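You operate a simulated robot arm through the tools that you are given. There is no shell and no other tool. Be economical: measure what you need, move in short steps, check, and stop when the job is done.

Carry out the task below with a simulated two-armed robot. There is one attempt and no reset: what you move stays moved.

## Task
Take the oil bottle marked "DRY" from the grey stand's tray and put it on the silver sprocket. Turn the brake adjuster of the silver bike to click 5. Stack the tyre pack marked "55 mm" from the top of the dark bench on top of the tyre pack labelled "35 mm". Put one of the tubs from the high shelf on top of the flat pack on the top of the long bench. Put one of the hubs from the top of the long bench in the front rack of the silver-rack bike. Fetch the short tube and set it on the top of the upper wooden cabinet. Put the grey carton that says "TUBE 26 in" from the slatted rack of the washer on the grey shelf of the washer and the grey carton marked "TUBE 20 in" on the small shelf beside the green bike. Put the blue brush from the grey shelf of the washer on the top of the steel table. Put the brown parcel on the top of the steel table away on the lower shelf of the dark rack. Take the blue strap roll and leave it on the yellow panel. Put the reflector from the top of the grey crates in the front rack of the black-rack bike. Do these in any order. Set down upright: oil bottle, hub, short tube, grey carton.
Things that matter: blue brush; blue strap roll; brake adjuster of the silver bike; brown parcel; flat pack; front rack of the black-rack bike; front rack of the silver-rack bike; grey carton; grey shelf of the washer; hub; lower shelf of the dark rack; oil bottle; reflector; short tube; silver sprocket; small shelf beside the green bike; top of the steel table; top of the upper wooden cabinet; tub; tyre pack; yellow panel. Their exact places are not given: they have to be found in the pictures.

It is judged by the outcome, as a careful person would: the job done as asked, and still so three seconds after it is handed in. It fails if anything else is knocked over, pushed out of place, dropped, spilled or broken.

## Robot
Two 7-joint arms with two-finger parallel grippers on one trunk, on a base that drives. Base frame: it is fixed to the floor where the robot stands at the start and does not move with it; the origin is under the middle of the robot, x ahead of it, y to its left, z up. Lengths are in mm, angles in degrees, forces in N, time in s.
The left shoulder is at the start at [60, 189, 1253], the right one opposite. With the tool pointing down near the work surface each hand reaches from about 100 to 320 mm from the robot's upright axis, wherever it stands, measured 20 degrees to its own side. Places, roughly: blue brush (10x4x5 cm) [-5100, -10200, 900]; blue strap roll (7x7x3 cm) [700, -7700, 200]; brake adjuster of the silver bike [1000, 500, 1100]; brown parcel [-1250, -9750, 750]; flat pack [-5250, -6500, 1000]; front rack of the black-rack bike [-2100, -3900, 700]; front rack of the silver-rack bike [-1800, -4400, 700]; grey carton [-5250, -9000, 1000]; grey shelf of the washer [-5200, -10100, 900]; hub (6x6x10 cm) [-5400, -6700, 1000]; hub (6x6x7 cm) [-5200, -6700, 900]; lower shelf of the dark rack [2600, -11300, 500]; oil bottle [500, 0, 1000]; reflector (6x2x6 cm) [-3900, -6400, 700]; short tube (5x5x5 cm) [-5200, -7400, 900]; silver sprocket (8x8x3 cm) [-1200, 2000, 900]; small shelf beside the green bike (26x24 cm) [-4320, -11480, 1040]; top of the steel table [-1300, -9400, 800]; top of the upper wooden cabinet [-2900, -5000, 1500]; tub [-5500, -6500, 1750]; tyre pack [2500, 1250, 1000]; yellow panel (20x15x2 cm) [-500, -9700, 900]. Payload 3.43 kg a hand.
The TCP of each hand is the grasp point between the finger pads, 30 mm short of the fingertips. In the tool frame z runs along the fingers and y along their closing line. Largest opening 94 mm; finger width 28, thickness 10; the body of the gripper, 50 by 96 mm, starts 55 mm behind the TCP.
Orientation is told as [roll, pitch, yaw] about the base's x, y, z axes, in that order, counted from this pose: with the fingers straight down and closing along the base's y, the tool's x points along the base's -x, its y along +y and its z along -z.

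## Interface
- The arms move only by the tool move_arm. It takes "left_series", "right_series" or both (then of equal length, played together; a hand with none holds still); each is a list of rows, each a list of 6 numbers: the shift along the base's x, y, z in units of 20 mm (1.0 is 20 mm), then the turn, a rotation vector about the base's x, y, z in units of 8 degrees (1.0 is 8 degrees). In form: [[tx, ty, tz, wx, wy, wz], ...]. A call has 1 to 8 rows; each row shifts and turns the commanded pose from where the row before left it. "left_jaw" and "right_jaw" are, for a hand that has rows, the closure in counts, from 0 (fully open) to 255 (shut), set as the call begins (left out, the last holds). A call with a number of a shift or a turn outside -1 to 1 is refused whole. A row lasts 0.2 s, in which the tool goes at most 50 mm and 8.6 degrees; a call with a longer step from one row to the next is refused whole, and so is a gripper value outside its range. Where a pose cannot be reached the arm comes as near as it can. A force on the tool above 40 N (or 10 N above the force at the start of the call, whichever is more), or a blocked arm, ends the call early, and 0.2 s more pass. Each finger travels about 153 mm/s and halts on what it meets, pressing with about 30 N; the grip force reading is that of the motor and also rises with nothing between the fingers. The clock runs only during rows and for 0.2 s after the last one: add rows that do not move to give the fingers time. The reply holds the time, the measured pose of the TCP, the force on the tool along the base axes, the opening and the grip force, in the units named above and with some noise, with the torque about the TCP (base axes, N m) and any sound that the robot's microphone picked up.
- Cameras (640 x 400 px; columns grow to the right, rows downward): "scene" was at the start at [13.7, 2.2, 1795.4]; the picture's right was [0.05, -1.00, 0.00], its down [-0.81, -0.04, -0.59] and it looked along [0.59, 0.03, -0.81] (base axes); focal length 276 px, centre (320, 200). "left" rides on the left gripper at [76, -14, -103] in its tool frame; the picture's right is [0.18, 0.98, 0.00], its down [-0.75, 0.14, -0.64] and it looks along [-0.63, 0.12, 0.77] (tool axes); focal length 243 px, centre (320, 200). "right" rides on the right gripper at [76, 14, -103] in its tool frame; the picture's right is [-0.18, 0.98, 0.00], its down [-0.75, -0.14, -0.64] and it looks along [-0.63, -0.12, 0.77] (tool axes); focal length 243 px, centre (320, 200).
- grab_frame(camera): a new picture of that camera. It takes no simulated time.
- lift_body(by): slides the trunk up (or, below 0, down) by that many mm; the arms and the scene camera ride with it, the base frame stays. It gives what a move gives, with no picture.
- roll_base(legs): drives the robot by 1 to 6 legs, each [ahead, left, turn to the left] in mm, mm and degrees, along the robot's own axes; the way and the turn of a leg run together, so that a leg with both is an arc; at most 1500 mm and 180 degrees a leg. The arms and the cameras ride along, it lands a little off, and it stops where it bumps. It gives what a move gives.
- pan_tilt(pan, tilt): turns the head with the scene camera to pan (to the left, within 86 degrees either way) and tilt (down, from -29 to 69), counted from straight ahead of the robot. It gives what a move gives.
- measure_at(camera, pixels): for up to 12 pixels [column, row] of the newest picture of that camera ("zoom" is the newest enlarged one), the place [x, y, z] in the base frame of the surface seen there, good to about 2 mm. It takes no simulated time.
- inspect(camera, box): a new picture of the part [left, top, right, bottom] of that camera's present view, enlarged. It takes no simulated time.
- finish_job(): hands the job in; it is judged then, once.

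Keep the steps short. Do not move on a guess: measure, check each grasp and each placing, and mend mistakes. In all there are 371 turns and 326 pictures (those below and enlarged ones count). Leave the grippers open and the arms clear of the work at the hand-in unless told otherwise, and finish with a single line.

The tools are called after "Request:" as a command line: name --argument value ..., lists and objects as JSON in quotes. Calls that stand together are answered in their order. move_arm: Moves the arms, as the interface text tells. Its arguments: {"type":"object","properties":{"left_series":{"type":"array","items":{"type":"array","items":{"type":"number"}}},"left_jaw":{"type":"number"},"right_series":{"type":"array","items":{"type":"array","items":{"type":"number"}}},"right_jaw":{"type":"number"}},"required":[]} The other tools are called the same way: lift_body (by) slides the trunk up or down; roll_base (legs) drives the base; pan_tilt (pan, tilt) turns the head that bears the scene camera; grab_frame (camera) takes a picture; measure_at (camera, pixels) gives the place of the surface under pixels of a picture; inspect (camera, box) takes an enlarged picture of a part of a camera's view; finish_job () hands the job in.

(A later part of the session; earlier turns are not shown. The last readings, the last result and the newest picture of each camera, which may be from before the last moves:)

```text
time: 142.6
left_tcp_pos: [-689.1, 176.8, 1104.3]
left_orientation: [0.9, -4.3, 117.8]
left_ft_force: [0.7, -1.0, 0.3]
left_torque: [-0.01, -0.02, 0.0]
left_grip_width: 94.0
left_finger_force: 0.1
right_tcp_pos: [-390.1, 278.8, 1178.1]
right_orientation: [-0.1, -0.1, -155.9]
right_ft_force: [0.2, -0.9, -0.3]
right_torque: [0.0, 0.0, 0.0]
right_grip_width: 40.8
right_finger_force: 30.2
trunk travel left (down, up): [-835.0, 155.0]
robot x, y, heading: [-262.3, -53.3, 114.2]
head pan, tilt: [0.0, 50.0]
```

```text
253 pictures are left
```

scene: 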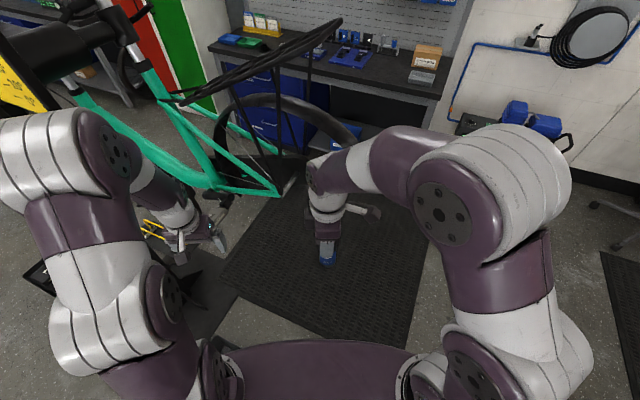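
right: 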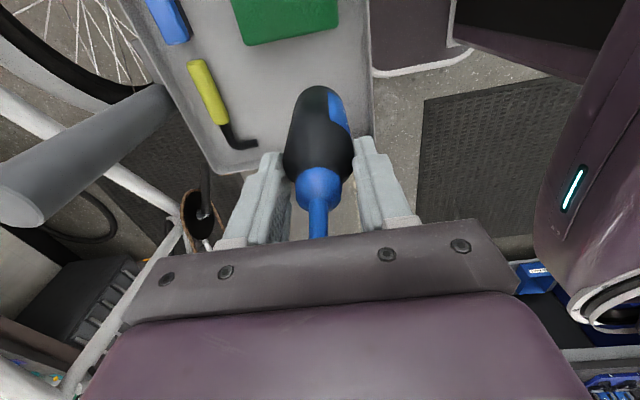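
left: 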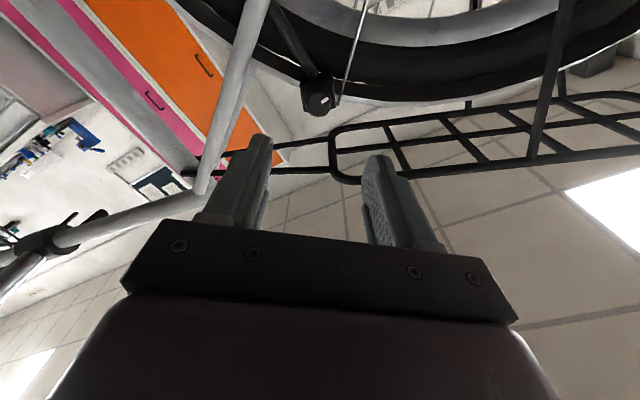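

Plan: turn to heading 90, go right to x≈180, forward to y≈1150, then look.

Request:
roll_base --legs '[[0, 0, -24.2], [0, -440, 0], [1200, 0, 0]]'

Request:
pan_tilt --pan 50 --tilt 25

Request:
grab_frame --camera "scene"

```text
time: 152.1
left_tcp_pos: [-129.2, 1508.0, 1104.8]
left_orientation: [0.9, -4.2, 94.8]
left_ft_force: [0.2, -0.7, 0.3]
left_torque: [0.0, -0.02, 0.01]
left_grip_width: 93.8
left_finger_force: 0.0
right_tcp_pos: [187.5, 1485.4, 1178.2]
right_orientation: [0.0, 0.0, -179.0]
right_ft_force: [0.4, 0.2, -1.9]
right_torque: [-0.01, 0.03, 0.01]
right_grip_width: 40.6
right_finger_force: 30.1
trunk travel left (down, up): [-835.0, 155.0]
robot x, y, heading: [180.2, 1134.1, 91.1]
head pan, tilt: [0.0, 50.0]
```

```text
time: 153.3
left_tcp_pos: [-129.9, 1508.1, 1104.5]
left_orientation: [0.9, -4.3, 94.8]
left_ft_force: [-0.2, -0.1, -0.4]
left_torque: [0.0, 0.02, 0.03]
left_grip_width: 94.3
left_finger_force: 0.1
right_tcp_pos: [186.0, 1485.1, 1176.9]
right_orientation: [0.0, 0.0, -179.0]
right_ft_force: [0.2, 0.0, -1.5]
right_torque: [-0.02, 0.02, 0.01]
right_grip_width: 40.7
right_finger_force: 29.7
trunk travel left (down, up): [-835.0, 155.0]
robot x, y, heading: [176.3, 1131.6, 91.3]
head pan, tilt: [50.0, 25.0]
```

```text
252 pictures are left
```

scene: 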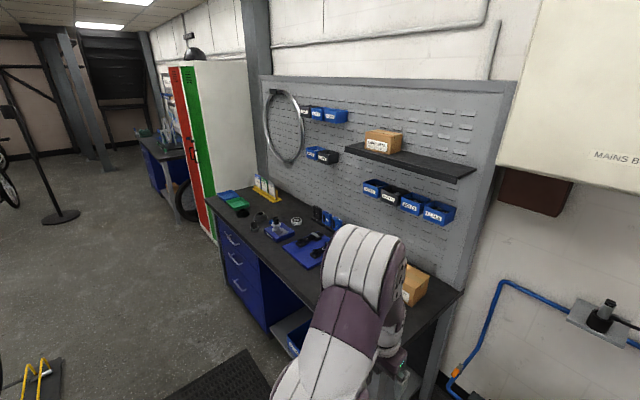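

Clear. Strafe left about 1250 mm and look at the bench.

Request:
roll_base --legs '[[0, 1250, -1]]'

Request:
pan_tilt --pan 0 --tilt 35

Request:
grab_frame --camera "scene"

```text
time: 159.7
left_tcp_pos: [-1388.0, 1488.7, 1105.5]
left_orientation: [0.9, -4.3, 94.5]
left_ft_force: [-0.4, -0.3, 1.0]
left_torque: [0.02, -0.01, -0.03]
left_grip_width: 93.9
left_finger_force: 0.1
right_tcp_pos: [-1072.5, 1465.2, 1178.8]
right_orientation: [0.0, 0.0, -179.2]
right_ft_force: [-1.0, 0.0, -1.4]
right_torque: [-0.04, -0.03, 0.0]
right_grip_width: 40.6
right_finger_force: 29.9
trunk travel left (down, up): [-835.0, 155.0]
robot x, y, heading: [-1084.1, 1117.0, 90.8]
head pan, tilt: [50.0, 25.0]
```

```text
time: 160.9
left_tcp_pos: [-1389.5, 1488.4, 1105.1]
left_orientation: [0.9, -4.4, 94.6]
left_ft_force: [0.1, -0.5, -0.9]
left_torque: [0.03, -0.02, -0.03]
left_grip_width: 93.9
left_finger_force: 0.1
right_tcp_pos: [-1073.0, 1465.6, 1178.1]
right_orientation: [0.1, 0.0, -179.2]
right_ft_force: [-0.2, -1.0, -1.4]
right_torque: [-0.02, 0.01, 0.0]
right_grip_width: 40.9
right_finger_force: 30.2
trunk travel left (down, up): [-835.0, 155.0]
robot x, y, heading: [-1080.5, 1111.4, 90.9]
head pan, tilt: [0.0, 35.0]
```

```text
251 pictures are left
```

scene: 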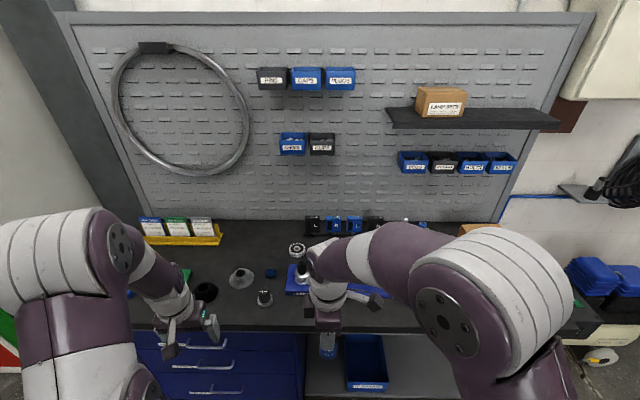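

Request:
inspect --camera "scene" --box '[180, 230, 340, 330]'

Request:
measure_at --camera "scene" --pixels '[[240, 278], [240, 270], [205, 292], [264, 299], [265, 292], [270, 272], [297, 250], [302, 270], [250, 320]]'

```text
4.00 times, centred on (260, 280) of scene
```

zoom: 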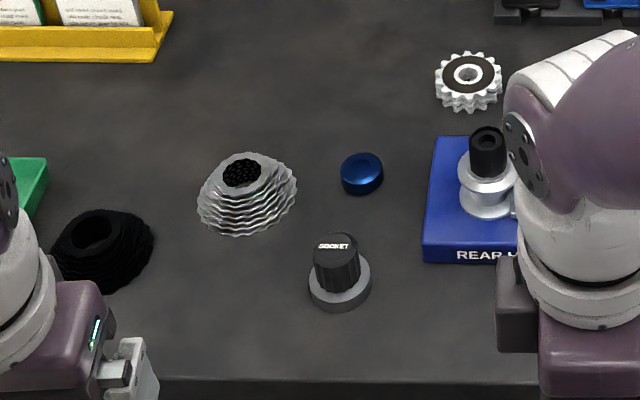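

```text
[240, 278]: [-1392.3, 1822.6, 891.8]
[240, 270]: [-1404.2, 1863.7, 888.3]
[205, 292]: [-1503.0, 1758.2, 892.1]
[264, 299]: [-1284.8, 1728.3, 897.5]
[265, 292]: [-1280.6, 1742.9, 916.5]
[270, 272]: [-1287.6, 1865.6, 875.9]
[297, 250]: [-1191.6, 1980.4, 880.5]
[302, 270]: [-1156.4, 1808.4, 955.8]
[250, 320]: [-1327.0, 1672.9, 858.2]
```

The silver sprocket is at zoom (469,78). Measure its top and edges.

Request:
inspect --camera "scene" --box '[284, 238, 312, 262]'

Request:
measure_at --camera "zoom" --pixels '[[320, 160], [230, 160], [400, 160], [320, 110], [320, 225], [255, 120], [390, 120], [320, 270], [160, 170], [470, 160]]'

```text
16.00 times, centred on (298, 250) of scene
```

zoom: 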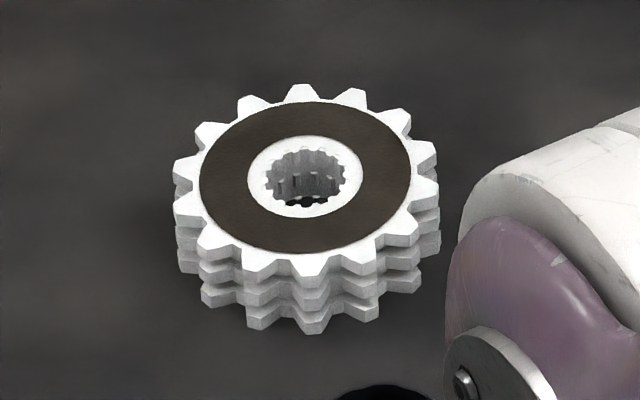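

```text
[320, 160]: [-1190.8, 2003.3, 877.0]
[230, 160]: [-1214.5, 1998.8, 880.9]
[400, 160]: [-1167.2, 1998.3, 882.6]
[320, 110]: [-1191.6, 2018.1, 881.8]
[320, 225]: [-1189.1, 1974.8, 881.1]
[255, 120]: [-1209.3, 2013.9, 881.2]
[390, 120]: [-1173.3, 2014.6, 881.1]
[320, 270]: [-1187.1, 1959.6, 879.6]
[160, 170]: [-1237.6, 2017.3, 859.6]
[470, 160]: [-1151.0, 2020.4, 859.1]
```

Sprocket centre ≈ (−1194, 1992), top z 881.5. It's deep on the bench, so I test how far the right hand reaches forward holding the bottle upright.

Request:
move_arm --right_series '[[0, 1, 0, 0, 0, 0], [0, 1, 0, 0, 0, 0], [0, 1, 0, 0, 0, 0], [0, 1, 0, 0, 0, 0], [0, 1, 0, 0, 0, 0], [0, 1, 0, 0, 0, 0], [0, 1, 0, 0, 0, 0], [0, 1, 0, 0, 0, 0]]'

```text
time: 162.7
left_tcp_pos: [-1389.0, 1489.9, 1105.8]
left_orientation: [0.9, -4.4, 94.6]
left_ft_force: [0.2, 0.3, -1.0]
left_torque: [-0.01, -0.02, 0.01]
left_grip_width: 93.9
left_finger_force: 0.1
right_tcp_pos: [-1064.2, 1610.7, 1161.3]
right_orientation: [-0.1, 0.0, -179.2]
right_ft_force: [0.1, 0.2, -2.1]
right_torque: [0.01, 0.0, -0.04]
right_grip_width: 40.8
right_finger_force: 30.2
right hand out of reach, approached as far as the arm can: row 7, 8
trunk travel left (down, up): [-835.0, 155.0]
robot x, y, heading: [-1084.5, 1115.5, 91.0]
head pan, tilt: [0.0, 35.0]
```

Reach is about 495 mm at this relative height. A higher trunk should extend it: I raise the trunk 150 mm, then reach forward-down.

Request:
lift_body --by 150

Request:
move_arm --right_series '[[0, 0, -1, 0, 0, 0], [0, 0, -1, 0, 0, 0], [0, 0, -1, 0, 0, 0], [0, 0.3, -1, 0, 0, 0], [0, 0.5, -1, 0, 0, 0], [0, 0.8, -1, 0, 0, 0], [0, 1, -1, 0, 0, 0], [0, 1, -1, 0, 0, 0]]'

Request:
move_arm --right_series '[[0, 1, -0.5, 0, 0, 0], [0, 1, -0.5, 0, 0, 0], [0, 1, -0.5, 0, 0, 0], [0, 1, 0, 0, 0, 0]]'

```text
time: 164.4
left_tcp_pos: [-1388.4, 1489.2, 1254.9]
left_orientation: [0.8, -4.3, 94.6]
left_ft_force: [0.4, 0.0, 0.4]
left_torque: [0.03, 0.01, 0.0]
left_grip_width: 94.1
left_finger_force: 0.0
right_tcp_pos: [-1065.4, 1611.3, 1311.4]
right_orientation: [0.0, 0.0, -179.2]
right_ft_force: [0.0, 0.7, -0.2]
right_torque: [-0.02, 0.02, 0.0]
right_grip_width: 40.8
right_finger_force: 30.1
trunk travel left (down, up): [-985.0, 5.0]
robot x, y, heading: [-1085.2, 1114.5, 90.7]
head pan, tilt: [0.0, 35.0]
```

```text
time: 166.2
left_tcp_pos: [-1388.4, 1490.9, 1256.5]
left_orientation: [0.9, -4.3, 94.5]
left_ft_force: [-0.5, 1.1, 0.2]
left_torque: [-0.03, -0.01, -0.01]
left_grip_width: 94.1
left_finger_force: 0.0
right_tcp_pos: [-1065.7, 1684.8, 1153.5]
right_orientation: [-0.1, 0.1, -179.2]
right_ft_force: [0.2, 0.1, -0.8]
right_torque: [-0.02, 0.02, 0.01]
right_grip_width: 41.1
right_finger_force: 29.8
trunk travel left (down, up): [-985.0, 5.0]
robot x, y, heading: [-1082.9, 1115.9, 90.7]
head pan, tilt: [0.0, 35.0]
```

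```text
time: 167.2
left_tcp_pos: [-1388.7, 1489.7, 1255.1]
left_orientation: [1.0, -4.3, 94.7]
left_ft_force: [-0.6, -0.4, -0.1]
left_torque: [-0.02, -0.02, -0.01]
left_grip_width: 93.8
left_finger_force: 0.1
right_tcp_pos: [-1055.0, 1713.2, 1124.6]
right_orientation: [0.1, 0.0, -179.3]
right_ft_force: [-1.4, -0.4, -1.0]
right_torque: [-0.01, -0.03, -0.02]
right_grip_width: 41.1
right_finger_force: 30.2
right hand out of reach, approached as far as the arm can: row 2, 3, 4
trunk travel left (down, up): [-985.0, 5.0]
robot x, y, heading: [-1078.9, 1117.2, 90.8]
head pan, tilt: [0.0, 35.0]
```

Reach now ≈600 mm ahead. Drive ahead 270 and left 139; it will stop if it bumps.

Request:
roll_base --legs '[[0, 139, 0], [270, 0, 0]]'

Request:
pan_tilt --pan 0 --tilt 45

Request:
grab_frame --camera "scene"

Request:
grab_frame --camera "right"

```text
time: 170.0
left_tcp_pos: [-1530.1, 1755.1, 1256.0]
left_orientation: [0.9, -4.3, 94.7]
left_ft_force: [-1.0, 0.1, 0.9]
left_torque: [0.02, 0.0, 0.0]
left_grip_width: 93.8
left_finger_force: 0.0
right_tcp_pos: [-1198.6, 1977.3, 1124.9]
right_orientation: [-0.1, 0.0, -179.1]
right_ft_force: [0.2, -0.5, -0.4]
right_torque: [0.02, 0.01, -0.01]
right_grip_width: 40.7
right_finger_force: 29.3
trunk travel left (down, up): [-985.0, 5.0]
robot x, y, heading: [-1224.4, 1384.4, 91.1]
head pan, tilt: [0.0, 35.0]
```

```text
time: 170.8
left_tcp_pos: [-1530.2, 1757.2, 1255.2]
left_orientation: [1.0, -4.3, 94.7]
left_ft_force: [0.8, 0.2, 0.1]
left_torque: [0.01, -0.01, 0.02]
left_grip_width: 94.1
left_finger_force: 0.1
right_tcp_pos: [-1198.6, 1980.7, 1124.8]
right_orientation: [0.0, 0.0, -179.1]
right_ft_force: [0.1, -0.7, -0.6]
right_torque: [-0.01, 0.0, -0.02]
right_grip_width: 40.9
right_finger_force: 30.4
trunk travel left (down, up): [-985.0, 5.0]
robot x, y, heading: [-1225.4, 1381.2, 90.9]
head pan, tilt: [0.0, 45.0]
```

```text
248 pictures are left
```

scene: 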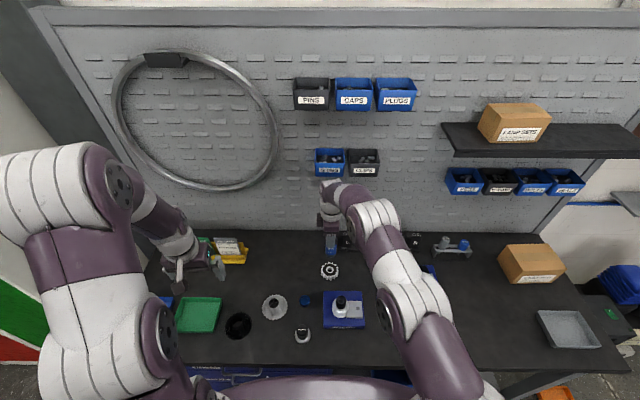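

```text
247 pictures are left
```

right: 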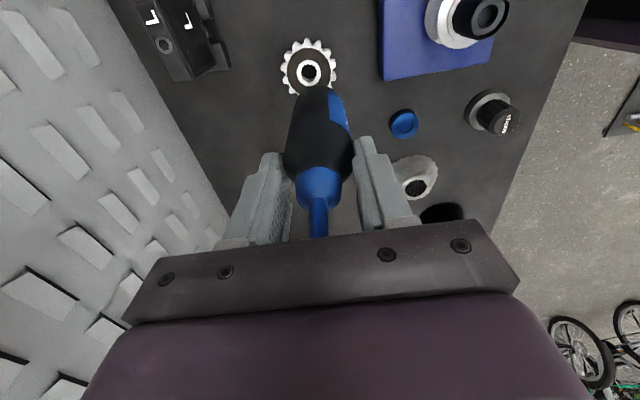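

No bump, and the sprocket is right below. Measure it again from this camera.

Request:
measure_at --camera "right" --pixels '[[309, 47], [308, 71], [289, 72], [332, 71], [296, 55], [322, 55], [318, 232], [316, 180]]'

Request:
measure_at --camera "scene" --pixels '[[330, 263], [330, 277], [323, 270], [337, 270]]'

```text
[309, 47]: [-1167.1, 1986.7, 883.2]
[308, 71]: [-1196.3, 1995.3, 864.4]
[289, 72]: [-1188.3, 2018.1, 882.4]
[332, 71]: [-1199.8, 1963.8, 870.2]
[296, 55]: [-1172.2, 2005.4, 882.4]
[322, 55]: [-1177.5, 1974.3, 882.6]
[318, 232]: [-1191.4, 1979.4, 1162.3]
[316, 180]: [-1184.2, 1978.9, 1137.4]
```

```text
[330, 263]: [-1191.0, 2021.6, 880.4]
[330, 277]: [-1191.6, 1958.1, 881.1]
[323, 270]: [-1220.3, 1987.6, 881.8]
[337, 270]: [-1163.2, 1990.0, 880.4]
```

Sprocket centre (−1192,1990). Nudge the base and lower in two steps.

Request:
roll_base --legs '[[11, -6, 0]]'

Request:
lift_body --by -115

Request:
grab_frame --camera "right"

Request:
inspect --camera "scene" --box '[270, 190, 410, 290]'

```text
time: 171.5
left_tcp_pos: [-1526.7, 1764.6, 1256.5]
left_orientation: [0.8, -4.5, 94.7]
left_ft_force: [-0.1, -0.5, 0.0]
left_torque: [0.0, -0.05, 0.01]
left_grip_width: 94.0
left_finger_force: 0.1
right_tcp_pos: [-1193.9, 1987.7, 1125.5]
right_orientation: [-0.2, 0.1, -179.1]
right_ft_force: [-1.3, -0.5, -0.2]
right_torque: [0.05, 0.01, -0.01]
right_grip_width: 40.8
right_finger_force: 30.1
trunk travel left (down, up): [-985.0, 5.0]
robot x, y, heading: [-1218.6, 1396.3, 90.8]
head pan, tilt: [0.0, 45.0]
```

```text
time: 173.0
left_tcp_pos: [-1525.3, 1767.4, 1140.4]
left_orientation: [0.9, -4.4, 94.6]
left_ft_force: [-0.1, -0.3, 0.2]
left_torque: [0.04, 0.01, 0.01]
left_grip_width: 94.0
left_finger_force: 0.1
right_tcp_pos: [-1191.8, 1991.6, 1008.5]
right_orientation: [0.0, 0.0, -179.1]
right_ft_force: [0.2, -0.4, -1.7]
right_torque: [-0.03, 0.0, 0.03]
right_grip_width: 40.9
right_finger_force: 29.8
trunk travel left (down, up): [-870.0, 120.0]
robot x, y, heading: [-1219.6, 1395.1, 90.7]
head pan, tilt: [0.0, 45.0]
```

```text
246 pictures are left
```

right: 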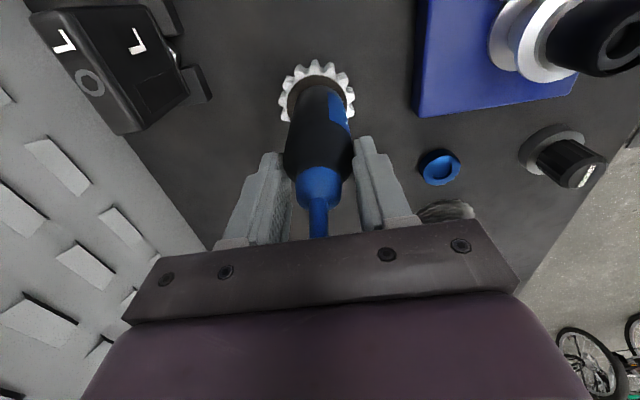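

```text
4.00 times, centred on (340, 240) of scene
```

zoom: 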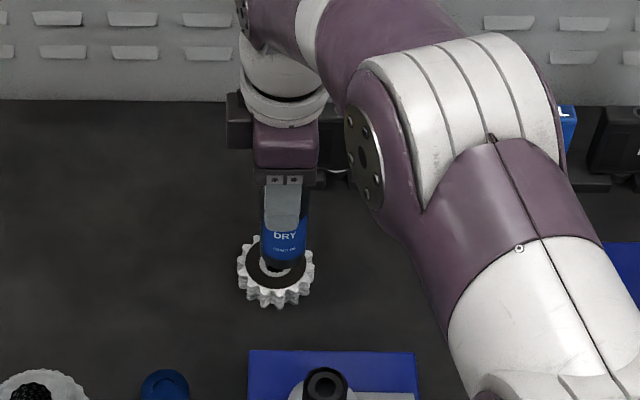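

Well centred. Lower 22 mm to contact, then check force.

Request:
lift_body --by -22

Request:
grab_frame --camera "right"

```text
time: 173.7
left_tcp_pos: [-1525.0, 1767.3, 1120.5]
left_orientation: [0.9, -4.3, 94.7]
left_ft_force: [-0.2, 0.1, 0.5]
left_torque: [0.02, 0.03, -0.04]
left_grip_width: 94.1
left_finger_force: 0.0
right_tcp_pos: [-1192.1, 1992.0, 986.0]
right_orientation: [-0.1, 0.0, -179.1]
right_ft_force: [-0.6, 0.5, -1.0]
right_torque: [0.02, 0.01, 0.01]
right_grip_width: 40.7
right_finger_force: 29.5
trunk travel left (down, up): [-848.0, 142.0]
robot x, y, heading: [-1217.3, 1390.4, 90.6]
head pan, tilt: [0.0, 45.0]
```

```text
244 pictures are left
```

right: 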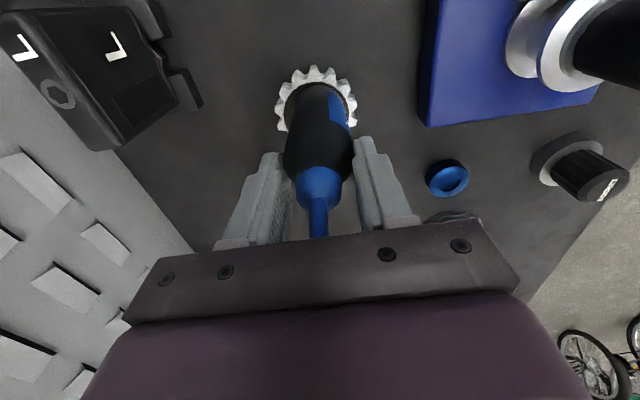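

Lower 2 mm more to be in contact, then release and rise.

Request:
lift_body --by -2

Request:
move_arm --right_series '[[0, 0, 0, 0, 0, 0], [0, 0, 0, 0, 0, 0], [0, 0, 0, 0, 0, 0]]' --right_jaw 140

Request:
move_arm --right_series '[[0, 0, 0, 0, 0, 0], [0, 0, 0, 0, 0, 0]]' --right_jaw 0

Request:
lift_body --by 140

Request:
grab_frame --camera "right"

```text
time: 174.2
left_tcp_pos: [-1525.2, 1767.2, 1117.3]
left_orientation: [0.8, -4.2, 94.6]
left_ft_force: [-0.6, -1.1, 0.6]
left_torque: [-0.02, 0.0, -0.03]
left_grip_width: 94.0
left_finger_force: 0.1
right_tcp_pos: [-1191.7, 1990.8, 985.0]
right_orientation: [-0.2, 0.0, -179.1]
right_ft_force: [1.2, -0.5, 6.3]
right_torque: [-0.11, -0.03, -0.01]
right_grip_width: 40.6
right_finger_force: 29.6
trunk travel left (down, up): [-846.0, 144.0]
robot x, y, heading: [-1215.7, 1395.4, 90.9]
head pan, tilt: [0.0, 45.0]
```

```text
time: 175.0
left_tcp_pos: [-1524.9, 1767.6, 1116.2]
left_orientation: [0.9, -4.4, 94.8]
left_ft_force: [-1.0, -0.3, -1.0]
left_torque: [-0.01, -0.01, 0.04]
left_grip_width: 94.0
left_finger_force: 0.0
right_tcp_pos: [-1192.4, 1991.6, 984.9]
right_orientation: [-0.1, -0.1, -179.1]
right_ft_force: [-0.2, 0.0, 0.0]
right_torque: [0.0, 0.03, -0.01]
right_grip_width: 42.7
right_finger_force: 0.1
trunk travel left (down, up): [-846.0, 144.0]
robot x, y, heading: [-1217.1, 1388.0, 90.9]
head pan, tilt: [0.0, 45.0]
```

```text
time: 175.6
left_tcp_pos: [-1524.9, 1767.0, 1115.6]
left_orientation: [0.9, -4.3, 94.6]
left_ft_force: [-0.7, -0.5, 0.0]
left_torque: [0.02, 0.0, 0.02]
left_grip_width: 94.1
left_finger_force: 0.0
right_tcp_pos: [-1192.9, 1991.4, 985.3]
right_orientation: [0.1, 0.0, -179.1]
right_ft_force: [-0.4, 0.5, -0.1]
right_torque: [-0.02, -0.01, -0.04]
right_grip_width: 93.8
right_finger_force: 0.0
trunk travel left (down, up): [-846.0, 144.0]
robot x, y, heading: [-1219.3, 1396.4, 90.6]
head pan, tilt: [0.0, 45.0]
```

```text
time: 177.2
left_tcp_pos: [-1525.1, 1767.0, 1256.4]
left_orientation: [0.8, -4.3, 94.7]
left_ft_force: [0.5, -0.2, 0.2]
left_torque: [-0.01, 0.0, 0.05]
left_grip_width: 93.7
left_finger_force: 0.1
right_tcp_pos: [-1192.9, 1990.8, 1124.6]
right_orientation: [0.0, -0.1, -179.1]
right_ft_force: [0.2, 0.8, 0.4]
right_torque: [-0.01, -0.01, -0.01]
right_grip_width: 94.0
right_finger_force: 0.1
trunk travel left (down, up): [-986.0, 4.0]
robot x, y, heading: [-1217.6, 1392.5, 91.1]
head pan, tilt: [0.0, 45.0]
```

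```text
243 pictures are left
```

right: 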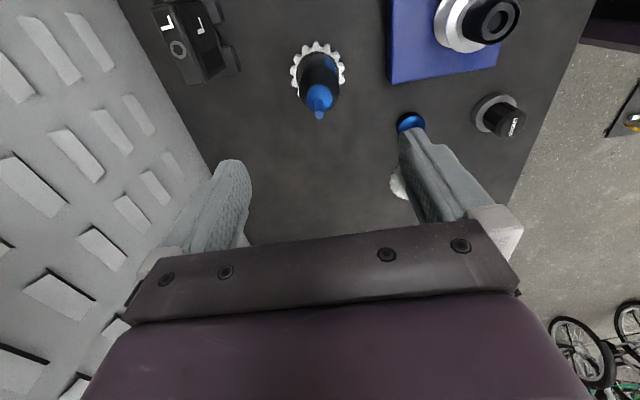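

The DRY bottle stands upright on the sprocket. Next: tyre packs. Back out, retract the right hand, and turn toward the dark bench.

Request:
roll_base --legs '[[-260, 0, 0], [0, -1300, 0]]'

Request:
move_arm --right_series '[[0, -1, 0.4, 0, 0, 0], [0, -1, 0.4, 0, 0, 0], [0, -1, 0.4, 0, 0, 0], [0, -1, 0.4, 0, 0, 0], [0, -1, 0.4, 0, 0, 0], [0, -1, 0.4, 0, 0, 0], [0, -1, 0.4, 0, 0, 0], [0, -1, 0.4, 0, 0, 0]]'

Request:
pan_tilt --pan -80 --tilt 25

Request:
grab_frame --camera "scene"

```text
time: 185.2
left_tcp_pos: [-223.9, 1521.2, 1255.7]
left_orientation: [0.8, -4.3, 94.3]
left_ft_force: [-0.3, -0.5, 0.0]
left_torque: [-0.01, 0.01, 0.01]
left_grip_width: 94.0
left_finger_force: 0.1
right_tcp_pos: [109.2, 1743.7, 1124.6]
right_orientation: [0.0, 0.1, -179.3]
right_ft_force: [-1.0, -0.1, 0.7]
right_torque: [0.02, 0.0, -0.03]
right_grip_width: 93.8
right_finger_force: 0.0
trunk travel left (down, up): [-986.0, 4.0]
robot x, y, heading: [79.2, 1146.4, 90.4]
head pan, tilt: [0.0, 45.0]
```

```text
time: 187.0
left_tcp_pos: [-223.6, 1520.5, 1257.9]
left_orientation: [0.9, -4.4, 94.3]
left_ft_force: [-0.3, 0.3, 0.6]
left_torque: [0.01, -0.01, -0.03]
left_grip_width: 94.2
left_finger_force: 0.0
right_tcp_pos: [110.5, 1583.5, 1190.5]
right_orientation: [-0.2, 0.1, -179.3]
right_ft_force: [-0.1, 0.1, -0.5]
right_torque: [-0.02, 0.03, 0.0]
right_grip_width: 94.4
right_finger_force: 0.0
trunk travel left (down, up): [-986.0, 4.0]
robot x, y, heading: [79.2, 1146.6, 90.6]
head pan, tilt: [0.0, 45.0]
```

```text
time: 188.6
left_tcp_pos: [-223.6, 1521.6, 1256.0]
left_orientation: [0.9, -4.3, 94.3]
left_ft_force: [0.6, -0.4, -0.3]
left_torque: [-0.05, -0.01, 0.0]
left_grip_width: 94.1
left_finger_force: 0.1
right_tcp_pos: [109.6, 1584.0, 1189.4]
right_orientation: [0.0, -0.1, -179.3]
right_ft_force: [0.4, -0.1, -0.3]
right_torque: [0.03, 0.01, 0.02]
right_grip_width: 94.2
right_finger_force: 0.0
trunk travel left (down, up): [-986.0, 4.0]
robot x, y, heading: [83.3, 1144.8, 90.4]
head pan, tilt: [-80.0, 25.0]
```

```text
242 pictures are left
```

scene: 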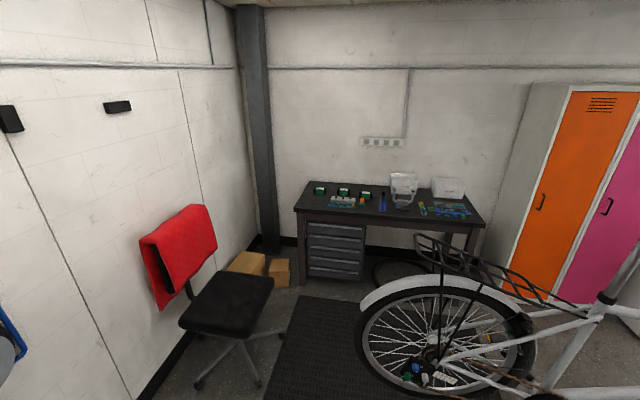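

Request:
measure_at --camera "scene" --pixels '[[270, 295], [290, 330], [260, 385], [270, 282], [420, 240], [358, 330], [300, 212], [480, 222], [320, 190], [345, 192], [362, 197], [440, 300]]'

Request:
inspect --camera "scene" --box '[290, 160, 490, 240]'

```text
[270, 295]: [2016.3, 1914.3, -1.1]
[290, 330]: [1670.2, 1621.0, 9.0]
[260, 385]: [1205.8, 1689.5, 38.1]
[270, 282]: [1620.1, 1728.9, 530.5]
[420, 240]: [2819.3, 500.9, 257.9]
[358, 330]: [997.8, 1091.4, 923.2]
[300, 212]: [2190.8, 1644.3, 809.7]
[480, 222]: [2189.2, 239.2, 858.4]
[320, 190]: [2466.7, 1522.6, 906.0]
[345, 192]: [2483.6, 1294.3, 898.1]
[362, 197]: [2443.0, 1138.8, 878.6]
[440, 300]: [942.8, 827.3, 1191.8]
```

```text
3.20 times, centred on (390, 200) of scene
```

zoom: 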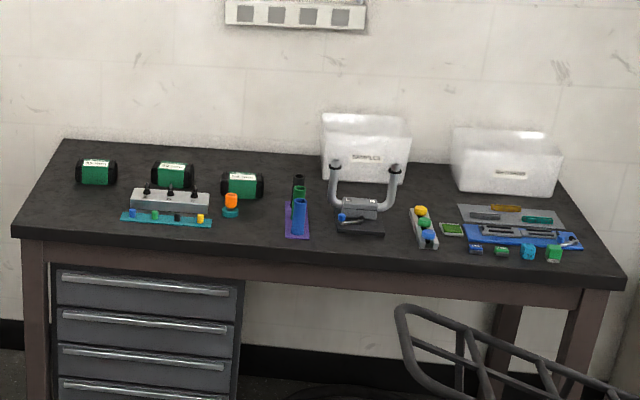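

The three tyre packs are on the dark bench at about (2467,1523), (2483,1294), (2460,1140). The gap by the chair is narrow, so I go round the front of the bike: back along x≈130 to y≈−1250, then face +x.

Request:
roll_base --legs '[[0, -50, 0], [-1450, 0, 0], [-950, 0, 0], [0, 0, -90]]'

Request:
pan_tilt --pan 20 --tilt 30

Request:
grab_frame --camera "scene"

```text
time: 199.4
left_tcp_pos: [-266.1, -570.8, 1253.8]
left_orientation: [0.9, -4.2, 102.3]
left_ft_force: [-0.3, 0.5, 0.9]
left_torque: [-0.05, -0.06, 0.01]
left_grip_width: 94.1
left_finger_force: 0.0
right_tcp_pos: [56.0, -462.7, 1188.7]
right_orientation: [0.1, 0.0, -171.4]
right_ft_force: [-0.1, 0.0, -0.5]
right_torque: [-0.02, -0.05, 0.0]
right_grip_width: 94.0
right_finger_force: 0.0
trunk travel left (down, up): [-986.0, 4.0]
robot x, y, heading: [90.2, -900.0, 98.3]
head pan, tilt: [-80.0, 25.0]
stopped in leg 3: the robot was blocked; the commanded pose is now the measured one
```

```text
time: 201.2
left_tcp_pos: [-265.6, -575.0, 1257.4]
left_orientation: [1.1, -4.4, 102.3]
left_ft_force: [-0.2, -1.1, -0.9]
left_torque: [0.0, 0.03, 0.02]
left_grip_width: 94.1
left_finger_force: 0.2
right_tcp_pos: [57.7, -466.7, 1190.2]
right_orientation: [-0.1, -0.2, -171.4]
right_ft_force: [-0.4, -0.1, -0.4]
right_torque: [0.0, -0.01, -0.01]
right_grip_width: 93.9
right_finger_force: 0.1
trunk travel left (down, up): [-986.0, 4.0]
robot x, y, heading: [86.7, -907.2, 98.5]
head pan, tilt: [20.0, 30.0]
```

```text
240 pictures are left
```

scene: 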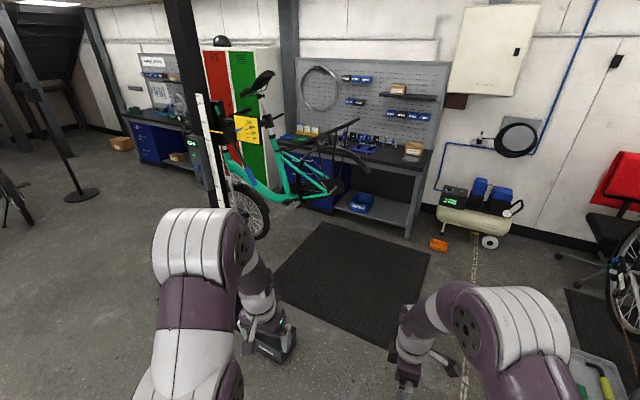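

I was blocked, probably by the stool behind me. I move ahead 150 mm and turn right to look.

Request:
roll_base --legs '[[150, 0, 0], [0, 0, -98]]'

Request:
pan_tilt --pan -65 --tilt 45

Request:
grab_frame --camera "scene"

```text
time: 206.8
left_tcp_pos: [447.9, -459.7, 1256.0]
left_orientation: [0.9, -4.4, 3.2]
left_ft_force: [0.5, 0.3, -0.2]
left_torque: [-0.03, 0.02, -0.02]
left_grip_width: 93.9
left_finger_force: 0.1
right_tcp_pos: [504.4, -796.7, 1190.7]
right_orientation: [-0.1, 0.0, 89.4]
right_ft_force: [-0.3, -0.1, 0.5]
right_torque: [-0.05, 0.0, 0.01]
right_grip_width: 94.1
right_finger_force: 0.0
trunk travel left (down, up): [-986.0, 4.0]
robot x, y, heading: [67.4, -758.8, -0.5]
head pan, tilt: [20.0, 30.0]
```

```text
time: 208.4
left_tcp_pos: [448.9, -460.6, 1256.3]
left_orientation: [0.9, -4.4, 3.2]
left_ft_force: [-0.1, 0.0, 0.5]
left_torque: [0.0, 0.0, 0.0]
left_grip_width: 93.8
left_finger_force: 0.0
right_tcp_pos: [504.2, -797.3, 1188.9]
right_orientation: [-0.1, 0.0, 89.4]
right_ft_force: [-0.9, -0.2, -0.2]
right_torque: [-0.01, 0.03, 0.0]
right_grip_width: 94.2
right_finger_force: 0.0
trunk travel left (down, up): [-986.0, 4.0]
robot x, y, heading: [66.4, -757.7, -0.6]
head pan, tilt: [-65.0, 45.0]
```

```text
239 pictures are left
```

scene: 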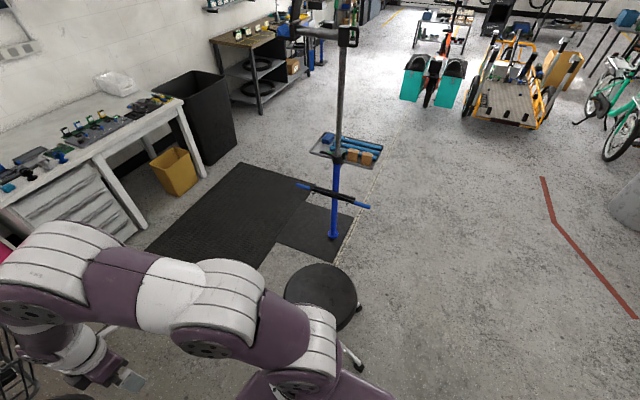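

Request:
measure_at --camera "scene" --pixels '[[320, 290], [288, 295], [355, 295], [320, 268], [350, 355], [358, 305], [332, 235], [240, 165], [150, 245], [360, 385]]'

Request:
inspect --camera "scene" --box '[260, 240, 400, 400]'

```text
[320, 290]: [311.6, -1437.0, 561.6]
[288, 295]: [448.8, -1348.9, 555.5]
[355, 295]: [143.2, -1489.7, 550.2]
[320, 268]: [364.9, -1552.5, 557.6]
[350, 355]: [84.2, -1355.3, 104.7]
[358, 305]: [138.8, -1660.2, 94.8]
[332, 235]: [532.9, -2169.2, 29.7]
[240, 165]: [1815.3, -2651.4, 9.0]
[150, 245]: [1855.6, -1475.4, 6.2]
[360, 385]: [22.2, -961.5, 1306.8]
```

```text
2.50 times, centred on (330, 320) of scene
```

zoom: 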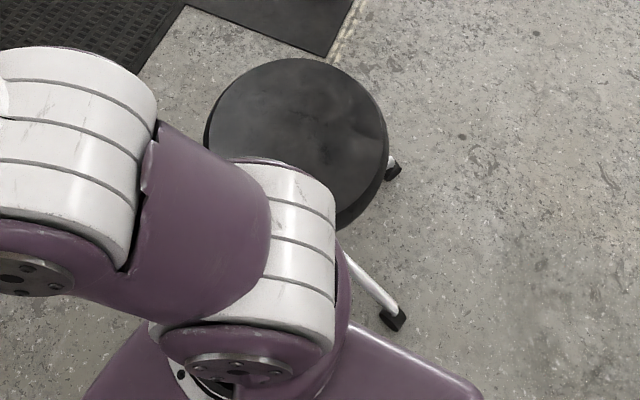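

The stool seems a fixed prop (it blocked me rather than rolled). Now look ahead for the gap between bike front and stand.

Request:
pan_tilt --pan 0 --tilt 38

Request:
grab_frame --camera "scene"

Request:
measure_at --camera "scene" --pixels '[[250, 200], [300, 150], [330, 200], [200, 200], [350, 250], [280, 120], [260, 250], [330, 130]]'

```text
time: 209.7
left_tcp_pos: [448.9, -460.2, 1256.5]
left_orientation: [0.9, -4.3, 3.2]
left_ft_force: [0.1, 0.9, -0.1]
left_torque: [0.0, 0.0, 0.02]
left_grip_width: 93.6
left_finger_force: 0.1
right_tcp_pos: [504.0, -795.1, 1189.9]
right_orientation: [0.0, 0.0, 89.4]
right_ft_force: [0.1, 0.7, -0.5]
right_torque: [0.01, -0.01, -0.04]
right_grip_width: 93.8
right_finger_force: 0.1
trunk travel left (down, up): [-986.0, 4.0]
robot x, y, heading: [68.1, -756.6, -0.3]
head pan, tilt: [0.0, 38.0]
```

```text
237 pictures are left
```

scene: 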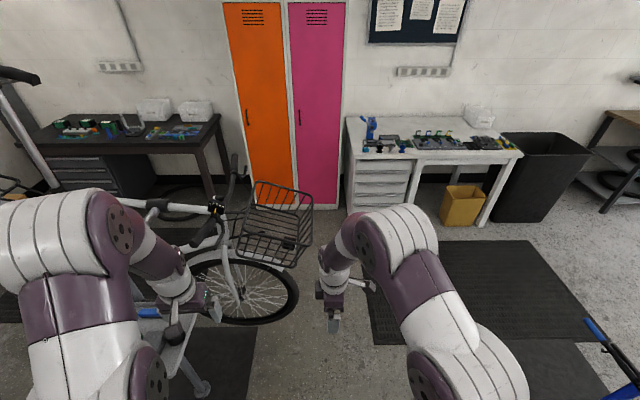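

```text
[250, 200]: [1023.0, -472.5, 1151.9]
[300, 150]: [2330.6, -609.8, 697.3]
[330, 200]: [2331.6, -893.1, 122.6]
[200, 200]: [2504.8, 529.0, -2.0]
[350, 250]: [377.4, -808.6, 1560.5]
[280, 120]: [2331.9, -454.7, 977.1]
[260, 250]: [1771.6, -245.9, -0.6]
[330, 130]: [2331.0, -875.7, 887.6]
```

Plan a diagonal: (700,−900) → (880,−1120) → (1700,−1120), clear of the stool and the basket.

Request:
roll_base --legs '[[632, -143, 0], [180, -220, 0], [820, 0, 0]]'

Request:
roll_base --legs '[[0, 1200, 0], [0, 1150, 0]]'

Request:
grab_frame --camera "scene"

```text
time: 218.8
left_tcp_pos: [2067.7, -795.1, 1257.4]
left_orientation: [0.9, -4.5, 4.5]
left_ft_force: [-0.2, 0.2, 0.5]
left_torque: [0.02, -0.01, 0.01]
left_grip_width: 94.2
left_finger_force: 0.0
right_tcp_pos: [2131.5, -1128.3, 1190.1]
right_orientation: [-0.2, 0.0, 90.9]
right_ft_force: [0.1, -0.2, 0.2]
right_torque: [-0.02, 0.0, 0.0]
right_grip_width: 94.0
right_finger_force: 0.2
trunk travel left (down, up): [-986.0, 4.0]
robot x, y, heading: [1694.4, -1101.3, 0.8]
head pan, tilt: [0.0, 38.0]
```

```text
time: 230.4
left_tcp_pos: [2057.0, 1547.6, 1256.3]
left_orientation: [1.0, -4.4, 3.5]
left_ft_force: [0.4, 0.1, -0.2]
left_torque: [-0.02, 0.01, 0.02]
left_grip_width: 93.9
left_finger_force: 0.0
right_tcp_pos: [2113.2, 1213.6, 1190.1]
right_orientation: [-0.1, 0.0, 89.8]
right_ft_force: [-0.1, -0.1, -0.1]
right_torque: [0.02, 0.0, 0.01]
right_grip_width: 94.3
right_finger_force: 0.1
trunk travel left (down, up): [-986.0, 4.0]
robot x, y, heading: [1678.4, 1248.6, -0.4]
head pan, tilt: [0.0, 38.0]
```

```text
236 pictures are left
```

scene: 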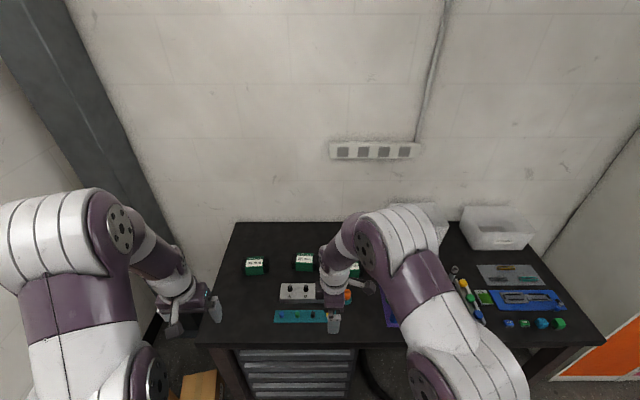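

Request:
inspect --camera "scene" --box '[220, 230, 380, 330]'

Request:
measure_at --camera "zoom" --pixels '[[140, 140], [140, 165], [100, 145], [185, 145], [340, 125], [340, 150], [295, 140], [380, 135], [540, 150], [545, 170], [320, 250], [60, 300]]'

```text
4.00 times, centred on (300, 280) of scene
```

zoom: 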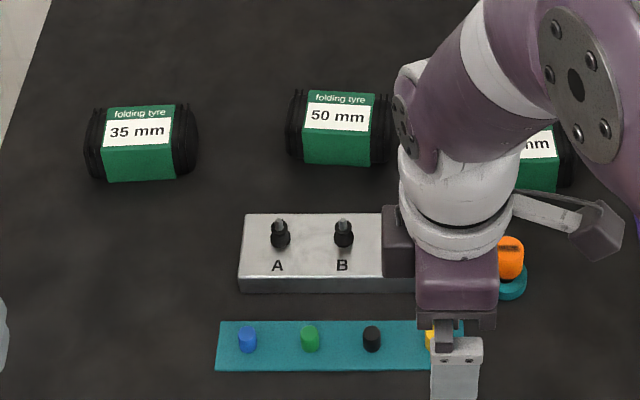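

```text
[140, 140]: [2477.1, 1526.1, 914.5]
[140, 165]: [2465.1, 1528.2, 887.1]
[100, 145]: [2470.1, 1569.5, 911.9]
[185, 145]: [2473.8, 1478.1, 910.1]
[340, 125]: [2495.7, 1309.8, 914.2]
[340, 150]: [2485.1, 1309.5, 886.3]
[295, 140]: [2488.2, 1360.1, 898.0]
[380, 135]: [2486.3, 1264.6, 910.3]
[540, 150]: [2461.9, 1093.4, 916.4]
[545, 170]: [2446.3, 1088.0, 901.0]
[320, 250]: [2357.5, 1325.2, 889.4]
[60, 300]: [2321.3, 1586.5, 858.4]
```

35 mm is at (2490,1526), 50 mm at (2505,1310); the third, partly hidden, at (≈2475,1093) should be 55 mm. I move right, reach forward, and look with the hand camera.

Request:
roll_base --legs '[[0, -120, 0.4], [140, 0, 0]]'

Request:
move_arm --right_series '[[1, 0, -0.4, 0, 0, 0], [1, 0, -0.4, 0, 0, 0], [1, 0, -0.4, 0, 0, 0], [1, 0, -0.4, 0, 0, 0], [1, 0, -0.4, 0, 0, 0], [0.8, 0, -0.4, 0, 0, 0]]'

Request:
grab_frame --camera "right"

Request:
pan_tilt --pan 0 --tilt 50

Request:
grab_frame --camera "scene"

```text
time: 232.6
left_tcp_pos: [2194.6, 1432.6, 1257.7]
left_orientation: [1.0, -4.6, 3.8]
left_ft_force: [-0.5, -0.4, -0.2]
left_torque: [-0.02, -0.05, -0.02]
left_grip_width: 93.7
left_finger_force: 0.1
right_tcp_pos: [2253.1, 1100.0, 1191.4]
right_orientation: [-0.2, -0.2, 90.2]
right_ft_force: [-0.2, -0.1, 0.6]
right_torque: [0.01, 0.0, 0.01]
right_grip_width: 94.1
right_finger_force: 0.0
trunk travel left (down, up): [-986.0, 4.0]
robot x, y, heading: [1819.1, 1136.5, 0.1]
head pan, tilt: [0.0, 38.0]
```

```text
time: 234.0
left_tcp_pos: [2197.5, 1433.8, 1257.1]
left_orientation: [0.9, -4.2, 3.8]
left_ft_force: [0.5, -0.3, 0.7]
left_torque: [-0.01, 0.04, -0.01]
left_grip_width: 94.0
left_finger_force: 0.0
right_tcp_pos: [2371.5, 1097.5, 1140.5]
right_orientation: [0.0, -0.1, 90.2]
right_ft_force: [-0.2, 0.4, 0.5]
right_torque: [-0.01, 0.04, 0.02]
right_grip_width: 94.1
right_finger_force: 0.1
trunk travel left (down, up): [-986.0, 4.0]
robot x, y, heading: [1815.6, 1137.2, -0.1]
head pan, tilt: [0.0, 38.0]
```

```text
234 pictures are left
```

right: 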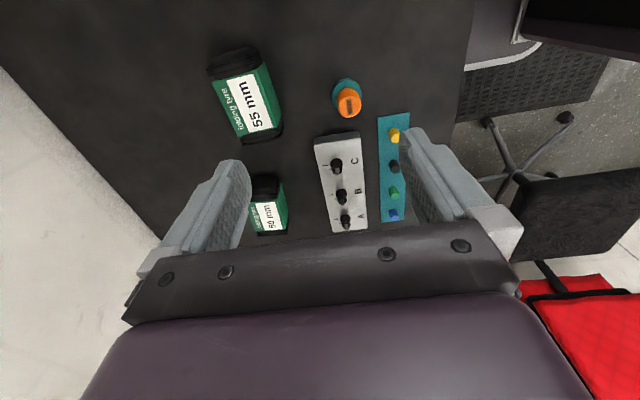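

```text
time: 234.7
left_tcp_pos: [2196.6, 1433.2, 1256.5]
left_orientation: [1.0, -4.4, 3.8]
left_ft_force: [-0.5, 0.1, 0.5]
left_torque: [-0.01, 0.02, -0.04]
left_grip_width: 93.8
left_finger_force: 0.1
right_tcp_pos: [2371.9, 1097.9, 1141.5]
right_orientation: [-0.2, -0.1, 90.1]
right_ft_force: [0.7, 0.0, 0.8]
right_torque: [0.03, -0.04, -0.03]
right_grip_width: 93.9
right_finger_force: 0.2
trunk travel left (down, up): [-986.0, 4.0]
robot x, y, heading: [1816.5, 1134.0, 0.1]
head pan, tilt: [0.0, 50.0]
```

```text
233 pictures are left
```

scene: 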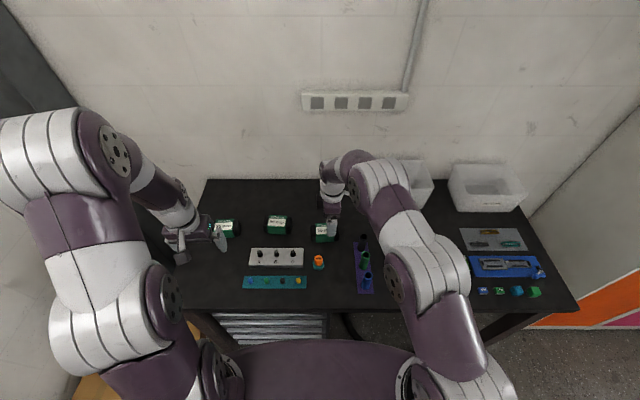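

The 55 mm pack is confirmed at (245,95). Measure its outline, and the 35 mm pack's in the scene view.

Request:
measure_at --camera "right" --pixels '[[228, 60], [243, 95], [262, 128], [217, 90], [238, 132], [258, 72], [272, 110], [265, 85], [230, 110], [245, 150]]'

Request:
inspect --camera "scene" --box '[190, 200, 300, 260]'

Request:
measure_at --camera "zoom" --pixels '[[190, 155], [190, 190], [145, 165], [235, 160], [200, 130], [205, 210], [250, 180], [515, 125], [470, 130], [560, 130]]'

```text
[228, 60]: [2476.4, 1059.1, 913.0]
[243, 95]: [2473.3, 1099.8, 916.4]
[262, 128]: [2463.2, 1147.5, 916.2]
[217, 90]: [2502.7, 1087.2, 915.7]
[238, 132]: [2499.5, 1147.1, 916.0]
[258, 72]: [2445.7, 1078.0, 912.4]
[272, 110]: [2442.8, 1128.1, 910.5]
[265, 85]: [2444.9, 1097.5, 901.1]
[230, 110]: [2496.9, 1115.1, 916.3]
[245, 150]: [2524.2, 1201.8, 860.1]
```

```text
5.82 times, centred on (245, 230) of scene
```

zoom: 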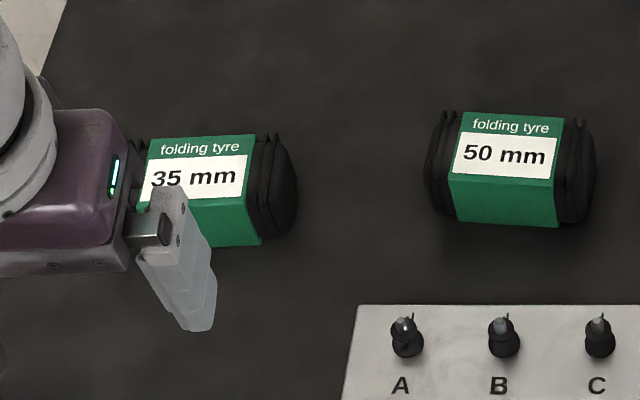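

```text
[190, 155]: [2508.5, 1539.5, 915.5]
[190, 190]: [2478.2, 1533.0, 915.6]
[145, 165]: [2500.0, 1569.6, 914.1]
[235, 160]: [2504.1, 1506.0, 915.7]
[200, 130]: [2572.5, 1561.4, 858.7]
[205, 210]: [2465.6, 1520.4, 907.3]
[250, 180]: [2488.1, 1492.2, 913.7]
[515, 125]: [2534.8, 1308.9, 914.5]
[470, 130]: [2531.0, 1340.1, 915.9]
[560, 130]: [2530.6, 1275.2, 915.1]
```

55 mm pack: centre (2473,1102), 60 wide in x, turned about +3°. I align yaw, raise the left hand out of the way, and drive ahead 101.

Request:
move_arm --right_series '[[0, 0.2, 0, 0, 0, 0.4], [0, 0, 0, 0, 0, 0], [0, 0, 0, 0, 0, 0], [0, 0, 0, 0, 0, 0], [0, 0, 0, 0, 0, 0]]' --left_series '[[-0.5, 0, 1, 0, 0, 0], [-0.5, 0, 1, 0, 0, 0], [-0.5, 0, 1, 0, 0, 0], [-0.5, 0, 1, 0, 0, 0], [-0.5, 0, 1, 0, 0, 0]]'

Request:
roll_base --legs '[[101, 0, 0]]'

Request:
lift_body --by -170

Request:
grab_frame --camera "right"

```text
time: 235.9
left_tcp_pos: [2145.9, 1434.1, 1356.9]
left_orientation: [0.8, -4.4, 3.7]
left_ft_force: [-0.9, 0.2, 0.5]
left_torque: [0.01, 0.0, 0.0]
left_grip_width: 94.0
left_finger_force: 0.1
right_tcp_pos: [2370.0, 1101.8, 1141.3]
right_orientation: [-0.1, 0.0, 93.3]
right_ft_force: [0.3, -0.8, -0.5]
right_torque: [0.03, 0.0, -0.01]
right_grip_width: 94.1
right_finger_force: 0.1
trunk travel left (down, up): [-986.0, 4.0]
robot x, y, heading: [1818.1, 1133.4, 0.0]
head pan, tilt: [0.0, 50.0]
```

```text
time: 237.1
left_tcp_pos: [2243.0, 1434.0, 1358.0]
left_orientation: [0.9, -4.6, 3.7]
left_ft_force: [-0.4, 1.1, 0.6]
left_torque: [0.01, -0.06, -0.02]
left_grip_width: 94.0
left_finger_force: 0.0
right_tcp_pos: [2467.6, 1103.4, 1143.5]
right_orientation: [-0.3, 0.0, 93.3]
right_ft_force: [0.6, 0.2, -0.4]
right_torque: [0.0, -0.02, -0.02]
right_grip_width: 94.1
right_finger_force: 0.1
trunk travel left (down, up): [-986.0, 4.0]
robot x, y, heading: [1918.3, 1134.2, -0.0]
head pan, tilt: [0.0, 50.0]
```

```text
time: 239.0
left_tcp_pos: [2248.2, 1433.3, 1185.6]
left_orientation: [0.9, -4.4, 3.8]
left_ft_force: [0.2, 0.4, -0.1]
left_torque: [0.0, 0.0, -0.01]
left_grip_width: 94.2
left_finger_force: 0.0
right_tcp_pos: [2471.3, 1101.8, 972.3]
right_orientation: [0.0, 0.0, 93.2]
right_ft_force: [0.6, 0.1, -0.7]
right_torque: [0.0, 0.01, -0.01]
right_grip_width: 94.1
right_finger_force: 0.0
trunk travel left (down, up): [-816.0, 174.0]
robot x, y, heading: [1919.6, 1129.9, -0.1]
head pan, tilt: [0.0, 50.0]
```

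```text
231 pictures are left
```

right: 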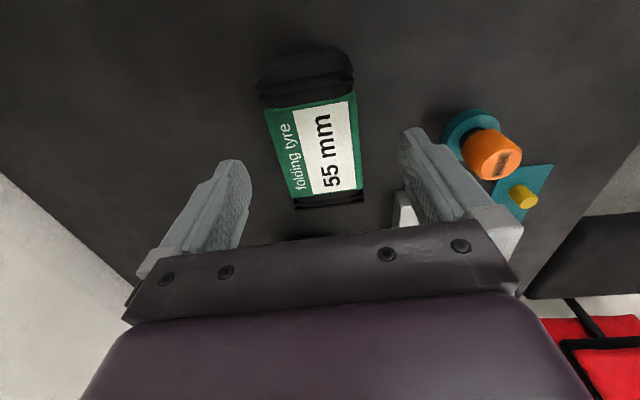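

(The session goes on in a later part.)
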